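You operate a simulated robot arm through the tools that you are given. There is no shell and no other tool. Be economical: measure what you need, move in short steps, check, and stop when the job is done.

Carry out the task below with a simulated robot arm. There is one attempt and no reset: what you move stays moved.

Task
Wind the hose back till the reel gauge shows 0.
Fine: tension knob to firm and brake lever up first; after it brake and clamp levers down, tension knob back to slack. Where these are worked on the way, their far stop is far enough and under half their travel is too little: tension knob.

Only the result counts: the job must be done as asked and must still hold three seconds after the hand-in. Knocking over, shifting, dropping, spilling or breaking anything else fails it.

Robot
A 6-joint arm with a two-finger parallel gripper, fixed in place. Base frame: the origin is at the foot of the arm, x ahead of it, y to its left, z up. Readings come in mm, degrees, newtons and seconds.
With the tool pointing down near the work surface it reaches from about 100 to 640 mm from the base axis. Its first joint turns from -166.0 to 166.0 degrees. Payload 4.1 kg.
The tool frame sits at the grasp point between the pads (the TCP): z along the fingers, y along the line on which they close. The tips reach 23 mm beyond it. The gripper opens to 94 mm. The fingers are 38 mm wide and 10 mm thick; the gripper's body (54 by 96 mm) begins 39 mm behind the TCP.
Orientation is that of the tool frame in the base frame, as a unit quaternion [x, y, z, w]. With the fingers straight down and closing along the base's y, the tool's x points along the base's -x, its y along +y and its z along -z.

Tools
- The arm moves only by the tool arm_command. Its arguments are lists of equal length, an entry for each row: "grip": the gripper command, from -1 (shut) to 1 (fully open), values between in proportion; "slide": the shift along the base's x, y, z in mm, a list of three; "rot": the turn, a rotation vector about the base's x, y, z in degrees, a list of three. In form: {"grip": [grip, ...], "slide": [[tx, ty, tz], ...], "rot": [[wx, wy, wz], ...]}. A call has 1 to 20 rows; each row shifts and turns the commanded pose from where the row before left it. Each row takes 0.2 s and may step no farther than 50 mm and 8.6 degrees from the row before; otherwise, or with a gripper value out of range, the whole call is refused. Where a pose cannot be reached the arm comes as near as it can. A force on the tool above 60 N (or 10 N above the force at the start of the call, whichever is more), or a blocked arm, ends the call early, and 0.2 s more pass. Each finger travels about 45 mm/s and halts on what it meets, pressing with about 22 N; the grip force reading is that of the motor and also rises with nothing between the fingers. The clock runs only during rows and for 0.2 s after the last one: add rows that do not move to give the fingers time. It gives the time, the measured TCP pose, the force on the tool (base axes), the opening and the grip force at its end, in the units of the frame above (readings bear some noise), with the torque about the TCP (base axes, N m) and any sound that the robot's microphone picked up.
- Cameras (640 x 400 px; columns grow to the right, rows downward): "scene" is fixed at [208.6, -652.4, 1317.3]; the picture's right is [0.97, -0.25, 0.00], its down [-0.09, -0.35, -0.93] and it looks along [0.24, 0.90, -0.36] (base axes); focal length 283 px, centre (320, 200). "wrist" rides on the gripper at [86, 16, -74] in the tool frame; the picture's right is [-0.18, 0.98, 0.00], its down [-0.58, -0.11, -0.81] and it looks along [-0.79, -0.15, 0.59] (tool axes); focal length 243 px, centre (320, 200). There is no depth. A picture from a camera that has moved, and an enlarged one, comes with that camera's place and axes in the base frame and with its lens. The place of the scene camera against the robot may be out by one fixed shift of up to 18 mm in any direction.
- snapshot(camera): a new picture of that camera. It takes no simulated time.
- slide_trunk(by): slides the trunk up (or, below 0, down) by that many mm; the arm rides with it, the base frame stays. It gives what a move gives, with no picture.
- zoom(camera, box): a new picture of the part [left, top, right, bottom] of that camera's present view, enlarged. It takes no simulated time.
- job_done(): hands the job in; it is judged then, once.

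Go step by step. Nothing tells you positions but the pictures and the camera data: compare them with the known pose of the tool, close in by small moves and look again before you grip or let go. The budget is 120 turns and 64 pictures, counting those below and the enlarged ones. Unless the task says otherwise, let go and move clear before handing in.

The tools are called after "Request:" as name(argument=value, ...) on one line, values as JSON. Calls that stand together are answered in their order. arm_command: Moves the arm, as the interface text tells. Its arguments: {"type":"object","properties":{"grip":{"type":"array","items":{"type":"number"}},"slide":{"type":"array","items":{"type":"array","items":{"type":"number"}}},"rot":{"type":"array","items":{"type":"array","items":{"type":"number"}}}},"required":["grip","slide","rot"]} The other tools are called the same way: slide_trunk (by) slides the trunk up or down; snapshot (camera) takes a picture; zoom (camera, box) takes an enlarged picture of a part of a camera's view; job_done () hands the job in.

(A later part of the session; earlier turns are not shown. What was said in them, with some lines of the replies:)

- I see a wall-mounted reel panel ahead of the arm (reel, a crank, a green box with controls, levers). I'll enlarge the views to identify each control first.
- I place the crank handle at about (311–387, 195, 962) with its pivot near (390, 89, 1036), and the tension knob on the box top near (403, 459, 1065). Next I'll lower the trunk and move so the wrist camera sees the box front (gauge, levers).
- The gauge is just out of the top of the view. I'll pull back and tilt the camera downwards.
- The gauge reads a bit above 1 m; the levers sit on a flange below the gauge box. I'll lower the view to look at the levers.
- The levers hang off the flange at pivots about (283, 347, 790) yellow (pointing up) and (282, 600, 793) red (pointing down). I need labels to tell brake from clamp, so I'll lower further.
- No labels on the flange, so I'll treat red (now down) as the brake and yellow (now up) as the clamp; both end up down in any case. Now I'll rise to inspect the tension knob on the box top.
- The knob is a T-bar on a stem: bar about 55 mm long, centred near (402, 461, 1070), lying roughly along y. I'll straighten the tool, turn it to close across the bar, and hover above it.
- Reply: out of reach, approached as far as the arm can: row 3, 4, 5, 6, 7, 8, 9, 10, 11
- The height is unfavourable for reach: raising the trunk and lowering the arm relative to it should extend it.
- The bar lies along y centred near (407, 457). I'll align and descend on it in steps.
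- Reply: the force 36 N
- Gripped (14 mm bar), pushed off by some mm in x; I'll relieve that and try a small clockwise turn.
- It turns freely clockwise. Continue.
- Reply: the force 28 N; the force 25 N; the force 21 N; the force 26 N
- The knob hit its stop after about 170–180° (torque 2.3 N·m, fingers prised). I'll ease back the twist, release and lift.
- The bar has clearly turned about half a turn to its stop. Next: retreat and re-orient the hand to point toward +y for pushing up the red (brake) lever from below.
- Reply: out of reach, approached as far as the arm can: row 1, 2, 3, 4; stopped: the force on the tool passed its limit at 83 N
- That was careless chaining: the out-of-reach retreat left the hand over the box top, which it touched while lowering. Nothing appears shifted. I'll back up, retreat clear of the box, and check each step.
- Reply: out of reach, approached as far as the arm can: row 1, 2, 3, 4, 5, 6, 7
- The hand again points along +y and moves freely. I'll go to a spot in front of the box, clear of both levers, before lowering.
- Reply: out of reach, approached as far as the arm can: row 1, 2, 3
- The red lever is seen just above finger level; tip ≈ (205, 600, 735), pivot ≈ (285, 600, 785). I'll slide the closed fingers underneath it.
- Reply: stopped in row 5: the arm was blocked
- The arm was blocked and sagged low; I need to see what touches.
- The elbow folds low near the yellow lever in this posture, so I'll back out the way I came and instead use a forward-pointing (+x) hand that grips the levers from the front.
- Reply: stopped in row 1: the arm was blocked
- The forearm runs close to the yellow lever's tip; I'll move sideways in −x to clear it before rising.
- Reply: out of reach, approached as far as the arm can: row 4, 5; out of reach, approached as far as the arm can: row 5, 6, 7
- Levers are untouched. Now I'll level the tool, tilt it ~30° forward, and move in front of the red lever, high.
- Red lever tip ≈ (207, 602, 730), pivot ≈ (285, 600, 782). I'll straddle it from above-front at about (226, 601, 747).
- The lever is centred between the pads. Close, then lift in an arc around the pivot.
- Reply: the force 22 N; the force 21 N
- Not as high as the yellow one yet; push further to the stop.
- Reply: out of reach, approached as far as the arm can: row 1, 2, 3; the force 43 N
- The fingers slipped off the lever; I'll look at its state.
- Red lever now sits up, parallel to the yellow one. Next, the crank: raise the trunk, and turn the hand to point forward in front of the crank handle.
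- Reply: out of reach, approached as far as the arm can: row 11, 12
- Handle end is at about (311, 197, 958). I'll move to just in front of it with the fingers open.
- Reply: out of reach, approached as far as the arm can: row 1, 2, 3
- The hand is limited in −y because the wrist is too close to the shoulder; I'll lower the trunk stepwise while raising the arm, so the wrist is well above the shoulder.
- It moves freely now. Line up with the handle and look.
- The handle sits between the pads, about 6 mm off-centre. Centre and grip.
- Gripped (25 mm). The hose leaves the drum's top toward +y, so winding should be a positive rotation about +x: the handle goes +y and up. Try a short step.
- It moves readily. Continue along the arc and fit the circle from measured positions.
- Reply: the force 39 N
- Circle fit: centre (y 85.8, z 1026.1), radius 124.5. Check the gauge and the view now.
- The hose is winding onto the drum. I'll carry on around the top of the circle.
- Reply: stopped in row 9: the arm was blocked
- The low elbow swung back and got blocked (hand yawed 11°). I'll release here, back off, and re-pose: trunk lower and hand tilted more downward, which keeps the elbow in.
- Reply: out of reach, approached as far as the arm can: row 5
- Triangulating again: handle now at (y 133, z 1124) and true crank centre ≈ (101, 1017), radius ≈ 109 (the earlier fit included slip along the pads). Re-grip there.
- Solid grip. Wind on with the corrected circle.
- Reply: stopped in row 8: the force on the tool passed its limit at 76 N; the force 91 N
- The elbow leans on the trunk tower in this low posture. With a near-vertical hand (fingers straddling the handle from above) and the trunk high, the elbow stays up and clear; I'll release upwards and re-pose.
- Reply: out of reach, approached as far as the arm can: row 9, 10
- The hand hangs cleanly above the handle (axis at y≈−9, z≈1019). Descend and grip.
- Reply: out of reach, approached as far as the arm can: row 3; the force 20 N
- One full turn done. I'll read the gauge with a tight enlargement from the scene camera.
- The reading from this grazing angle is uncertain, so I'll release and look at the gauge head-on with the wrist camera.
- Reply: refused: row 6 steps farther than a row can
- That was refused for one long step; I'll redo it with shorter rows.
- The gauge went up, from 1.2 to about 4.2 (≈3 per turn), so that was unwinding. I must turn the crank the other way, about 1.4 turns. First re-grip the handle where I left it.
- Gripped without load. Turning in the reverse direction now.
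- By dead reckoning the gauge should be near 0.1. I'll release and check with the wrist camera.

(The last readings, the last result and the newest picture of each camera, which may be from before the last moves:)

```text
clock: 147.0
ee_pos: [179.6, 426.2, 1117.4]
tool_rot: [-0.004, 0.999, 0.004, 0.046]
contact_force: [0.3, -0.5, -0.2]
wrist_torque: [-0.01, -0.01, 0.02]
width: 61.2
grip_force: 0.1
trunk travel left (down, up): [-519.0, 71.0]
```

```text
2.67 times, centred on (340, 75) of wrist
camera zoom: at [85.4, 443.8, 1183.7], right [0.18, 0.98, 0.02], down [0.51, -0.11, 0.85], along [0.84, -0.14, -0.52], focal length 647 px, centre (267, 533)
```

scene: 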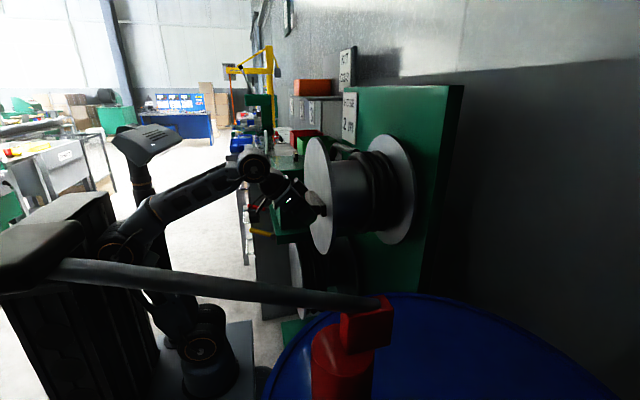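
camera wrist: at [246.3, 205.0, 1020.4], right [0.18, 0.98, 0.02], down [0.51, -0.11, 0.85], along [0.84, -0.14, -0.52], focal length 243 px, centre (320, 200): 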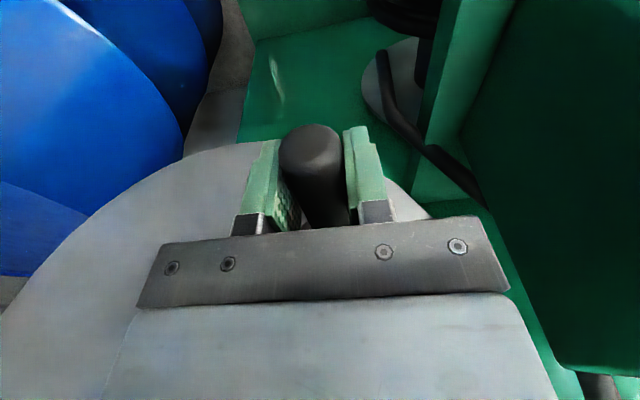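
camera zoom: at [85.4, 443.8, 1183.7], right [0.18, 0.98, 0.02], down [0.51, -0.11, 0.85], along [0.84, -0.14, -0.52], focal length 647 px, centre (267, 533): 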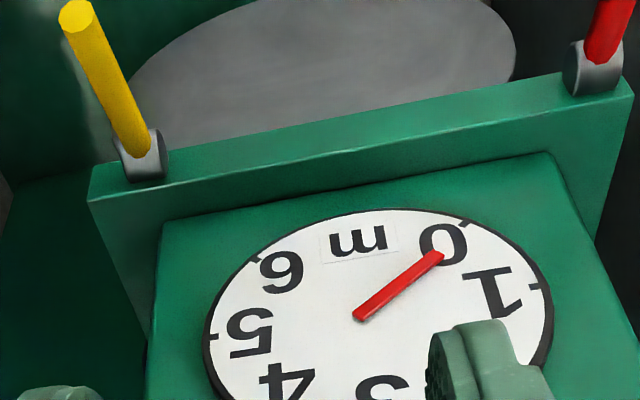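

The gauge shows about 0.2; about 22° more of crank is needed. Back to the handle.

Request:
arm_command(grip=[0.3, 0.3, 0.3, 0.3, 0.3, 0.3, 0.3, 0.3, 0.3, 0.3, 0.3, 0.3, 0.3, 0.3, -0.3, -0.8, -1, -1, -1], slide=[[0, -48, 0], [0, -48, 0], [0, -48, 0], [0, -48, 0], [25, -40, 0], [25, -40, 0], [25, -40, 0], [25, -40, 0], [25, -40, 0], [25, -40, 0], [10, 0, -30], [0, 0, -35], [0, 0, -35], [0, 0, -25], [0, 0, 0], [0, 0, 0], [0, 0, 0], [0, 0, 0], [0, 0, 0]], rot=[[0, 0, 0], [0, 0, 0], [0, 0, 0], [0, 0, 0], [0, 0, 0], [0, 0, 0], [0, 0, 0], [0, 0, 0], [0, 0, 0], [0, 0, 0], [0, 0, 0], [0, 0, 0], [0, 0, 0], [0, 0, 0], [0, 0, 0], [0, 0, 0], [0, 0, 0], [0, 0, 0], [0, 0, 0]])

```text
clock: 151.0
ee_pos: [339.5, -6.3, 991.3]
tool_rot: [-0.002, 0.999, 0.006, 0.046]
contact_force: [-2.4, -34.6, -10.5]
wrist_torque: [0.08, -0.76, -1.85]
width: 25.3
grip_force: 44.9
trunk travel left (down, up): [-519.0, 71.0]
```

Request:
arm_command(grip=[-1, -1, -1, -1, -1], slide=[[0, -4, 14.5], [0, -1.5, 14.5], [0, 0.5, 14], [0, 0, 0], [0, 0, 0]], rot=[[0, 0, 0], [0, 0, 0], [0, 0, 0], [0, 0, 0], [0, 0, 0]])

```text
clock: 152.2
ee_pos: [341.6, -10.9, 1035.4]
tool_rot: [-0.002, 0.999, 0.006, 0.043]
contact_force: [-3.3, -18.4, -32.4]
wrist_torque: [-0.19, 0.64, -1.76]
width: 25.7
grip_force: 45.1
trunk travel left (down, up): [-519.0, 71.0]
```

Some resistance is building (32 N), possibly the end stop. Release and check the gauge.

Request:
arm_command(grip=[0, 0.3, 0.3, 0.3, 0.3, 0.3, 0.3, 0.3, 0.3, 0.3, 0.3, 0.3, 0.3, 0.3, 0.3, 0.3], slide=[[0, 0, 0], [0, 0, 0], [0, 0, 25], [0, 0, 35], [-10, 5, 22], [-25, 40, 0], [-25, 40, 0], [-25, 40, 0], [-25, 40, 0], [-25, 40, 0], [-25, 40, 0], [0, 49, 0], [0, 49, 0], [0, 49, 0], [0, 49, 0], [0, 0, 0]], rot=[[0, 0, 0], [0, 0, 0], [0, 0, 0], [0, 0, 0], [0, 0, 0], [0, 0, 0], [0, 0, 0], [0, 0, 0], [0, 0, 0], [0, 0, 0], [0, 0, 0], [0, 0, 0], [0, 0, 0], [0, 0, 0], [0, 0, 0], [0, 0, 0]])

Request:
zoom(camera="wrist", box=[220, 0, 460, 150])

```text
clock: 155.6
ee_pos: [180.4, 433.6, 1118.4]
tool_rot: [-0.003, 0.999, 0.005, 0.045]
contact_force: [0.6, 0.3, 0.1]
wrist_torque: [0.02, -0.03, 0.05]
width: 61.2
grip_force: 0.0
trunk travel left (down, up): [-519.0, 71.0]
```

```text
2.67 times, centred on (340, 75) of wrist
camera zoom: at [85.7, 449.9, 1183.2], right [0.18, 0.98, 0.02], down [0.51, -0.11, 0.85], along [0.84, -0.14, -0.52], focal length 647 px, centre (267, 533)
```

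zoom: 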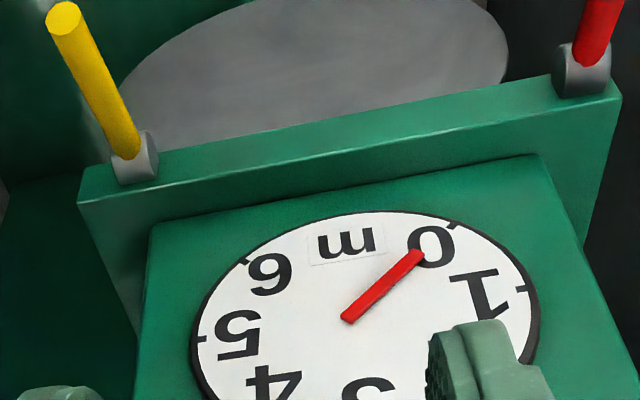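

Now nearly 0. One tighter look to judge the remaining error.

Request:
zoom(camera="wrist", box=[285, 75, 425, 150])

```text
4.57 times, centred on (355, 112) of wrist
camera zoom: at [85.7, 449.9, 1183.2], right [0.18, 0.98, 0.02], down [0.51, -0.11, 0.85], along [0.84, -0.14, -0.52], focal length 1109 px, centre (160, 600)
```

zoom: 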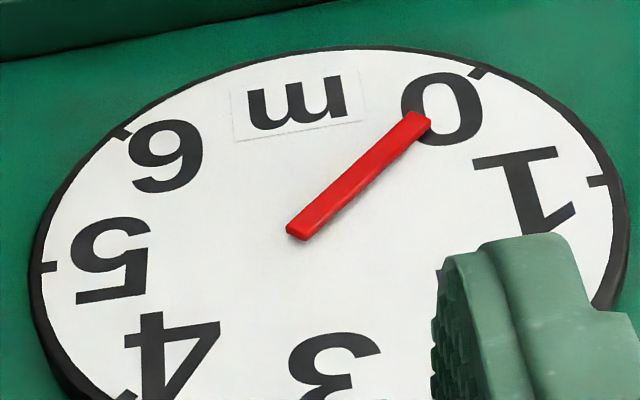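

Measured rigorously, the pointer is at 0.00. Now brake lever down: move in front of the red lever, fingers closed and tilted a bit, then lower.

Request:
arm_command(grip=[-1, -1, -1, -1, -1, -1, -1], slide=[[-10, 28, 0], [-10, 28, 0], [-10, 28, 0], [0, 28, 0], [0, 28, 0], [0, 26, 0], [0, 0, 0]], rot=[[0, -5, 0], [0, -5, 0], [0, -5, 0], [0, -5, 0], [0, 0, 0], [0, 0, 0], [0, 0, 0]])

Request:
slide_trunk(by=-230)

```text
clock: 157.2
ee_pos: [148.1, 599.1, 1116.1]
tool_rot: [-0.004, 0.976, 0.003, 0.218]
contact_force: [0.4, 0.5, 0.1]
wrist_torque: [-0.02, -0.02, 0.01]
width: 0.0
grip_force: 22.0
trunk travel left (down, up): [-519.0, 71.0]
```

```text
clock: 159.6
ee_pos: [149.5, 598.1, 886.0]
tool_rot: [-0.004, 0.976, 0.003, 0.218]
contact_force: [0.4, -0.4, 0.1]
wrist_torque: [0.01, -0.01, 0.0]
width: 0.0
grip_force: 22.1
trunk travel left (down, up): [-289.0, 301.0]
```

Request:
arm_command(grip=[-1, -1, -1, -1, -1, -1, -1], slide=[[20, 1, 0], [20, 1, 0], [17, 0, -10], [0, 0, -12], [0, 0, -12], [0, 0, -10], [0, 0, 0]], rot=[[0, 0, 0], [0, 0, 0], [0, 0, 0], [0, 0, 0], [0, 0, 0], [0, 0, 0], [0, 0, 0]])

Request:
snapshot(camera="wrist")

```text
clock: 161.2
ee_pos: [207.0, 600.9, 842.3]
tool_rot: [-0.005, 0.976, 0.004, 0.218]
contact_force: [1.1, 0.4, -0.5]
wrist_torque: [0.06, -0.02, 0.01]
width: 0.0
grip_force: 22.1
trunk travel left (down, up): [-289.0, 301.0]
```

```text
5 pictures are left
camera wrist: at [95.3, 616.8, 872.0], right [0.16, 0.98, 0.08], down [0.18, -0.11, 0.98], along [0.97, -0.14, -0.2], focal length 243 px, centre (320, 200)
```

wrist: 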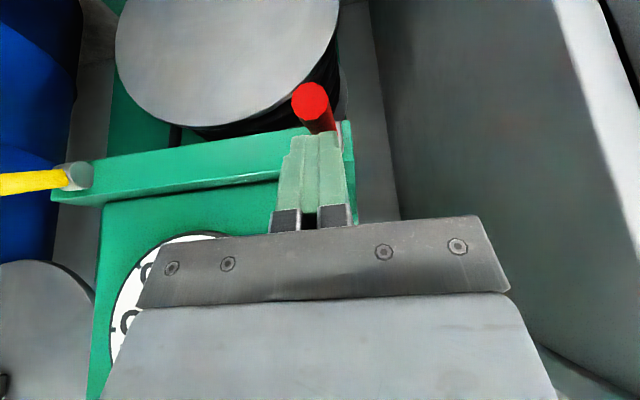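

Fingers are right over the red lever. Push it down in steps.

Request:
arm_command(grip=[-1, -1, -1, -1, -1, -1, -1], slide=[[0, 0, -12], [0, 0, -12], [0, 0, -12], [2, 0, -12], [4, 0, -12], [4, 0, -8], [0, 0, 0]], rot=[[0, 0, 0], [0, 0, 0], [0, 0, 0], [0, 0, 0], [0, 0, 0], [0, 0, 0], [0, 0, 0]])

```text
clock: 162.8
ee_pos: [216.2, 601.7, 776.5]
tool_rot: [-0.004, 0.976, 0.003, 0.218]
contact_force: [-0.3, -0.5, 0.7]
wrist_torque: [0.01, 0.0, 0.01]
width: 0.0
grip_force: 22.1
trunk travel left (down, up): [-289.0, 301.0]
```

Request:
arm_command(grip=[-1, -1, -1, -1, -1], slide=[[2, 0, -6], [2, 0, -6], [0, 0, -5], [0, 0, -5], [0, 0, 0]], rot=[[0, 0, 0], [0, 0, 0], [0, 0, 0], [0, 0, 0], [0, 0, 0]])

```text
clock: 163.7
ee_pos: [216.5, 603.6, 773.3]
tool_rot: [-0.004, 0.975, 0.015, 0.222]
contact_force: [-19.8, -10.8, 26.0]
wrist_torque: [-0.19, -0.45, -0.37]
width: 0.0
grip_force: 22.0
trunk travel left (down, up): [-289.0, 301.0]
stopped in row 4: the force on the tool passed its limit at 64 N (the readings are from after the stop); the commanded pose is now the measured one
```

Brake lever is at its lower stop. Back off and go over the yellow clamp lever.

Request:
arm_command(grip=[-1, -1, -1, -1, -1, -1, -1, -1, -1, -1, -1, -1, -1], slide=[[0, 0, 15], [-10, -2, 35], [-30, -5, 45], [-20, -25, 10], [0, -40, 0], [0, -40, 0], [0, -40, 0], [0, -40, 0], [10, -40, 0], [15, -25, 0], [20, 0, 0], [5, 0, -10], [0, 0, 0]], rot=[[0, 0, 0], [0, 0, 0], [0, 0, 0], [0, 0, 0], [0, 0, 0], [0, 0, 0], [0, 0, 0], [0, 0, 0], [0, 0, 0], [0, 0, 0], [0, 0, 0], [0, 0, 0], [0, 0, 0]])

Request:
snapshot(camera="wrist")

```text
refused: row 3 steps farther than a row can; nothing moved
```

```text
4 pictures are left
camera wrist: at [105.3, 619.6, 802.7], right [0.15, 0.98, 0.11], down [0.18, -0.13, 0.98], along [0.97, -0.13, -0.19], focal length 243 px, centre (320, 200)
```

wrist: 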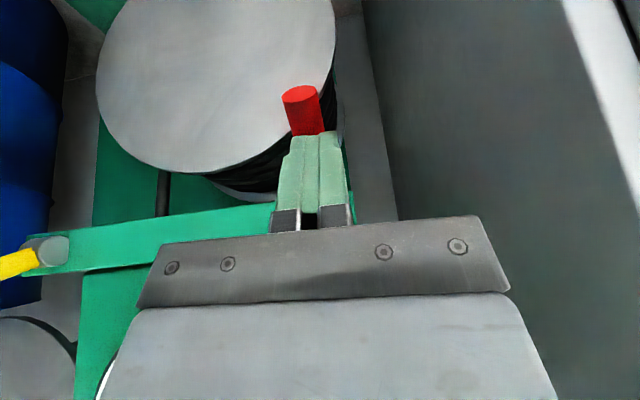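

Request:
arm_command(grip=[-1, -1, -1, -1, -1, -1, -1, -1, -1, -1, -1, -1, -1], slide=[[0, 0, 15], [-10, -2, 35], [-25, -5, 40], [-25, -25, 15], [0, -40, 0], [0, -40, 0], [0, -40, 0], [0, -40, 0], [10, -40, 0], [15, -25, 0], [20, 0, 0], [5, 0, -10], [0, 0, 0]], rot=[[0, 0, 0], [0, 0, 0], [0, 0, 0], [0, 0, 0], [0, 0, 0], [0, 0, 0], [0, 0, 0], [0, 0, 0], [0, 0, 0], [0, 0, 0], [0, 0, 0], [0, 0, 0], [0, 0, 0]])

```text
clock: 166.5
ee_pos: [210.4, 347.9, 863.0]
tool_rot: [-0.004, 0.975, 0.011, 0.221]
contact_force: [-0.8, 0.1, -0.4]
wrist_torque: [-0.02, -0.03, 0.05]
width: 0.0
grip_force: 21.5
trunk travel left (down, up): [-289.0, 301.0]
```

Request:
arm_command(grip=[-1, -1, -1, -1, -1, -1, -1, -1], slide=[[-3, -1, -12], [0, 0, -12], [0, 0, -12], [0, 0, -12], [0, 0, -12], [3, 0, -12], [4, 0, -8], [0, 0, 0]], rot=[[0, 0, 0], [0, 0, 0], [0, 0, 0], [0, 0, 0], [0, 0, 0], [0, 0, 0], [0, 0, 0], [0, 0, 0]])

```text
clock: 168.3
ee_pos: [215.1, 346.2, 782.4]
tool_rot: [-0.003, 0.975, 0.01, 0.222]
contact_force: [0.2, -0.8, 0.5]
wrist_torque: [-0.01, -0.04, 0.02]
width: 0.0
grip_force: 21.9
trunk travel left (down, up): [-289.0, 301.0]
```

Request:
arm_command(grip=[-1, -1, -1, -1, -1, -1], slide=[[2, 0, -7], [2, 0, -6], [0, 0, -5], [0, 0, -5], [0, 0, -4], [0, 0, 0]], rot=[[0, 0, 0], [0, 0, 0], [0, 0, 0], [0, 0, 0], [0, 0, 0], [0, 0, 0]])

```text
clock: 169.1
ee_pos: [217.3, 346.4, 772.5]
tool_rot: [-0.001, 0.974, 0.015, 0.226]
contact_force: [-23.8, -29.0, 39.9]
wrist_torque: [-0.7, -0.75, -0.9]
width: 0.1
grip_force: 21.9
trunk travel left (down, up): [-289.0, 301.0]
stopped in row 4: the force on the tool passed its limit at 67 N (the readings are from after the stop); the commanded pose is now the measured one
```

Clamp lever is at its lower stop too. Retreat up and forward-off, then raise to knob height.

Request:
arm_command(grip=[-1, -1, -1, -1, -1, -1], slide=[[0, 0, 15], [-10, 2, 35], [-25, 5, 40], [-20, 20, 20], [0, 40, 10], [0, 0, 0]], rot=[[0, 0, 0], [0, 0, 0], [0, 0, 0], [0, 0, 0], [0, 0, 0], [0, 0, 0]])

Request:
slide_trunk(by=250)

```text
clock: 170.5
ee_pos: [162.1, 420.0, 889.1]
tool_rot: [-0.003, 0.974, 0.014, 0.224]
contact_force: [0.6, -0.7, -0.7]
wrist_torque: [-0.03, -0.02, 0.02]
width: 0.0
grip_force: 22.0
trunk travel left (down, up): [-289.0, 301.0]
```

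```text
clock: 173.1
ee_pos: [162.1, 418.5, 1138.0]
tool_rot: [-0.003, 0.975, 0.014, 0.223]
contact_force: [0.4, -0.2, -0.1]
wrist_torque: [0.0, 0.0, -0.05]
width: 0.0
grip_force: 21.9
trunk travel left (down, up): [-539.0, 51.0]
```

Request:
arm_command(grip=[0.2, 0.2, 0.2, 0.2, 0.2, 0.2, 0.2, 0.2, 0.2, 0.2, 0.2, 0.2, 0.2, 0.2, 0.2], slide=[[15, 0, 10], [15, 0, 10], [20, 0, 10], [18, 4, 0], [18, 4, 0], [18, 4, 0], [18, 4, 0], [18, 4, 0], [18, 4, 0], [18, 4, 0], [18, 4, 0], [18, 4, 0], [18, 5, 0], [17, 5, 0], [0, 0, 0]], rot=[[0, 8.5, 0], [0, 8.5, 0], [0, 8.5, 0], [0, 0, -8.4], [0, 0, -8.4], [0, 0, -8.4], [0, 0, -8.4], [0, 0, -8.4], [0, 0, -8.4], [0, 0, -8.4], [0, 0, -8.4], [0, 0, -8.4], [0, 0, -8.4], [0, 0, -8.4], [0, 0, 0]])

```text
clock: 176.3
ee_pos: [412.0, 463.5, 1168.0]
tool_rot: [0.723, 0.691, 0.008, 0.013]
contact_force: [0.0, -0.4, 0.8]
wrist_torque: [0.03, 0.01, -0.03]
width: 56.3
grip_force: 0.1
trunk travel left (down, up): [-539.0, 51.0]
```

Request:
arm_command(grip=[0.2, 0.2, 0.2, 0.2, 0.2, 0.2, 0.2, -0.3, -0.8, -1, -1, -1], slide=[[-3, -2, -20], [0, 0, -20], [0, 0, -20], [0, 0, -15], [0, 0, -10], [0, 0, -6], [0, 0, 0], [0, 0, 0], [0, 0, 0], [0, 0, 0], [0, 0, 0], [0, 0, 0]], rot=[[0, 0, 0], [0, 0, 0], [0, 0, 0], [0, 0, 0], [0, 0, 0], [0, 0, 0], [0, 0, 0], [0, 0, 0], [0, 0, 0], [0, 0, 0], [0, 0, 0], [0, 0, 0]])

```text
clock: 178.9
ee_pos: [409.3, 462.9, 1078.6]
tool_rot: [0.721, 0.693, 0.009, 0.013]
contact_force: [19.3, 1.6, 5.6]
wrist_torque: [-0.15, 0.62, 1.58]
width: 14.9
grip_force: 44.8
trunk travel left (down, up): [-539.0, 51.0]
```

Gripped. Turn counter-clockwise back, checking as I go.

Request:
arm_command(grip=[-1, -1, -1, -1, -1, -1, -1, -1, -1], slide=[[2, 0, 0], [0, -1, 0], [0, 0, 0], [0, 0, 0], [0, 0, 0], [0, 0, 0], [0, 0, 0], [0, 0, 0], [0, 0, 0]], rot=[[0, 0, 6], [0, 0, 6], [0, 0, 6], [0, 0, 6], [0, 0, 6], [0, 0, 6], [0, 0, 6], [0, 0, 6], [0, 0, 0]])

```text
clock: 180.9
ee_pos: [408.1, 461.7, 1078.3]
tool_rot: [0.378, 0.926, 0.013, 0.009]
contact_force: [-0.7, -5.6, 9.0]
wrist_torque: [-0.42, 1.11, -0.03]
width: 14.1
grip_force: 45.2
trunk travel left (down, up): [-539.0, 51.0]
```

Request:
arm_command(grip=[-1, -1, -1, -1, -1, -1, -1, -1, -1], slide=[[0, -1, 0], [0, 0, 0], [0, 0, 0], [0, 0, 0], [0, 0, 0], [0, 0, 0], [0, 0, 0], [0, 0, 0], [0, 0, 0]], rot=[[0, 0, 6], [0, 0, 6], [0, 0, 6], [0, 0, 6], [0, 0, 6], [0, 0, 6], [0, 0, 6], [0, 0, 6], [0, 0, 0]])

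```text
clock: 182.9
ee_pos: [408.1, 460.7, 1076.8]
tool_rot: [-0.031, 0.999, 0.014, 0.002]
contact_force: [-13.6, -12.1, -5.7]
wrist_torque: [-1.06, -0.84, -0.01]
width: 14.3
grip_force: 44.7
trunk travel left (down, up): [-539.0, 51.0]
```

Request:
arm_command(grip=[-1, -1, -1, -1, -1, -1, -1, -1, -1], slide=[[-1.5, -1.5, 0], [0, 0, 0], [0, 0, 0], [0, 0, 0], [0, 0, 0], [0, 0, 0], [0, 0, 0], [0, 0, 0], [0, 0, 0]], rot=[[0, 0, 6], [0, 0, 6], [0, 0, 6], [0, 0, 6], [0, 0, 6], [0, 0, 6], [0, 0, 6], [0, 0, 6], [0, 0, 0]])

```text
clock: 184.9
ee_pos: [408.6, 458.9, 1079.1]
tool_rot: [-0.435, 0.9, 0.016, -0.003]
contact_force: [11.1, -1.6, 5.0]
wrist_torque: [-1.15, -0.57, -0.02]
width: 14.5
grip_force: 44.9
trunk travel left (down, up): [-539.0, 51.0]
```

Request:
arm_command(grip=[-1, -1, -1, -1, -1, -1, -1], slide=[[1, 0, 0], [0, 0, 0], [0, 0, 0], [0, 0, 0], [0, 0, 0], [0, 0, 0], [0, 0, 0]], rot=[[0, 0, 6], [0, 0, 6], [0, 0, 6], [0, 0, 6], [0, 0, 6], [0, 0, 6], [0, 0, 0]])

```text
clock: 186.5
ee_pos: [410.6, 457.6, 1078.6]
tool_rot: [-0.693, 0.721, 0.012, -0.007]
contact_force: [19.4, -7.1, 7.2]
wrist_torque: [0.19, -1.18, -0.04]
width: 14.5
grip_force: 44.8
trunk travel left (down, up): [-539.0, 51.0]
```

Request:
arm_command(grip=[-1, -1, -1, -1, -1], slide=[[2, -1, 0], [0, 0, 0], [0, 0, 0], [0, 0, 0], [0, 0, 0]], rot=[[0, 0, 5], [0, 0, 5], [0, 0, 5], [0, 0, 0], [0, 0, 0]])

```text
clock: 187.7
ee_pos: [409.4, 458.6, 1076.6]
tool_rot: [0.78, -0.626, -0.012, 0.011]
contact_force: [6.3, -1.0, 6.4]
wrist_torque: [0.25, -1.07, -2.18]
width: 21.7
grip_force: 45.4
trunk travel left (down, up): [-539.0, 51.0]
```

The slack stop is reached (torque −2.2 N·m). Ease, release, lift.

Request:
arm_command(grip=[-1, -1, -0.3, 0.2, 0.2, 0.2, 0.2, 0.2, 0.2, 0.2], slide=[[0, 0, 0], [0, 0, 0], [0, 0, 0], [0, 0, 0], [0, 0, 0], [0, 0, 10], [0, 0, 15], [0, 0, 25], [0, 0, 30], [0, 0, 0]], rot=[[0, 0, -6], [0, 0, -6], [0, 0, 0], [0, 0, 0], [0, 0, 0], [0, 0, 0], [0, 0, 0], [0, 0, 0], [0, 0, 0], [0, 0, 0]])

```text
clock: 189.9
ee_pos: [410.0, 458.7, 1158.0]
tool_rot: [0.711, -0.703, -0.012, 0.009]
contact_force: [0.7, 0.2, 0.3]
wrist_torque: [0.0, -0.01, 0.03]
width: 56.4
grip_force: 0.2
trunk travel left (down, up): [-539.0, 51.0]
```

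Move clear and take a final check of gauge, levers and knob.

Request:
arm_command(grip=[0.2, 0.2, 0.2, 0.2, 0.2, 0.2, 0.2, 0.2, 0.2, 0.2, 0.2, 0.2, 0.2], slide=[[-18, -2, 0], [-18, -2, 0], [-18, -2, 0], [-20, -2, 0], [-20, -2, 0], [-22, -2, 0], [-22, -3, 0], [-22, -3, 0], [-22, -3, 0], [-22, -3, 0], [-22, -3, 0], [-10, 0, -20], [0, 0, 0]], rot=[[0, 0, -8.2], [0, 0, -8.2], [0, 0, -8.2], [0, 0, -8.2], [0, 0, -8.2], [0, 0, -8.2], [0, 0, -8.2], [0, 0, -8.2], [0, 0, -8.2], [0, 0, -8.2], [0, 0, -8.2], [0, 0, 0], [0, 0, 0]])

Request:
snapshot(camera="wrist")

```text
clock: 192.7
ee_pos: [173.3, 431.8, 1137.3]
tool_rot: [-0.003, 1.0, 0.015, 0.003]
contact_force: [1.0, 0.6, -0.1]
wrist_torque: [0.01, 0.02, -0.01]
width: 56.5
grip_force: 0.0
trunk travel left (down, up): [-539.0, 51.0]
```

```text
3 pictures are left
camera wrist: at [85.7, 446.5, 1211.0], right [0.18, 0.98, 0.03], down [0.58, -0.13, 0.81], along [0.8, -0.13, -0.59], focal length 243 px, centre (320, 200)
```

wrist: 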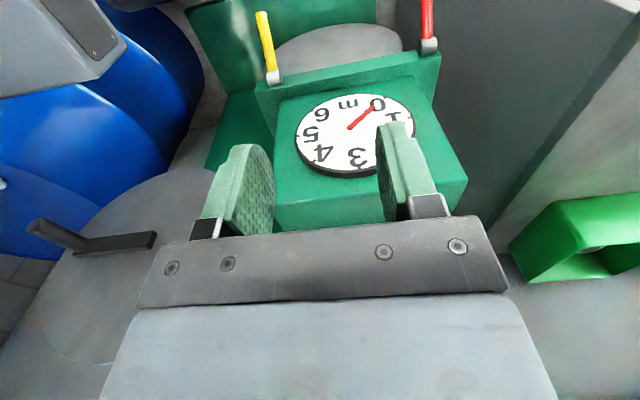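

Request:
zoom(camera="wrist", box=[285, 80, 425, 180])

Request:
zoom(camera="scene", box=[230, 150, 330, 250])

```text
4.00 times, centred on (355, 130) of wrist
camera zoom: at [85.7, 446.5, 1211.0], right [0.18, 0.98, 0.03], down [0.58, -0.13, 0.81], along [0.8, -0.13, -0.59], focal length 970 px, centre (180, 480)
```

zoom: 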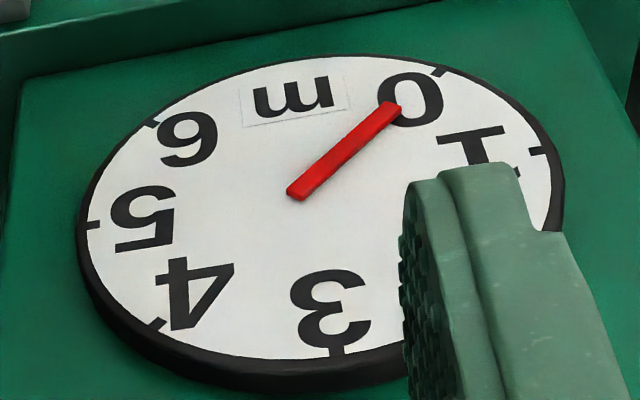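

```text
4.00 times, centred on (280, 200) of scene
camera zoom: at [208.6, -652.4, 1317.3], right [0.97, -0.25, 0.0], down [-0.09, -0.35, -0.93], along [0.24, 0.9, -0.36], focal length 1131 px, centre (480, 200)
```

zoom: 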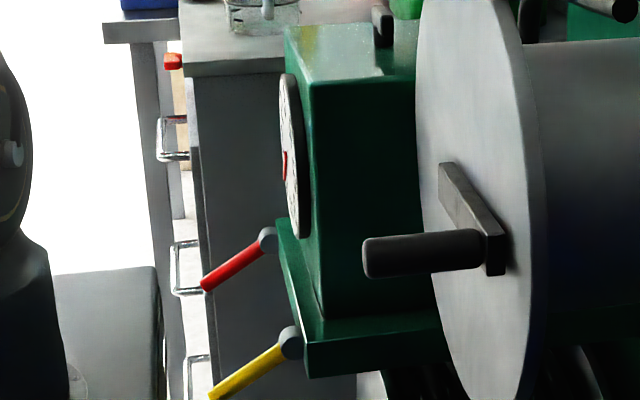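

The gauge sits at 0, both levers are down, the tension knob is back at its slack stop and the hand is clear. I'm handing in.

Request:
job_done()

```text
The job is handed in.
```

The reel gauge reads 0, the brake and clamp levers are down, the tension knob is back at its slack stop, and I've handed the job in.

- **Lever identity:** neither lever is labelled, so I took the red one as the brake and the yellow one as the clamp. Both levers were up while I wound the hose and both are down now.
- **Wrong turn at first:** I started by turning the crank the wrong way, which ran the gauge up from about 1.2 to 4.2. I then wound it back to 0.
- **Contact with the box:** early on the gripper pressed on the top of the gauge box, tripping the force limit at 83 N. I saw nothing shifted in the later pictures.
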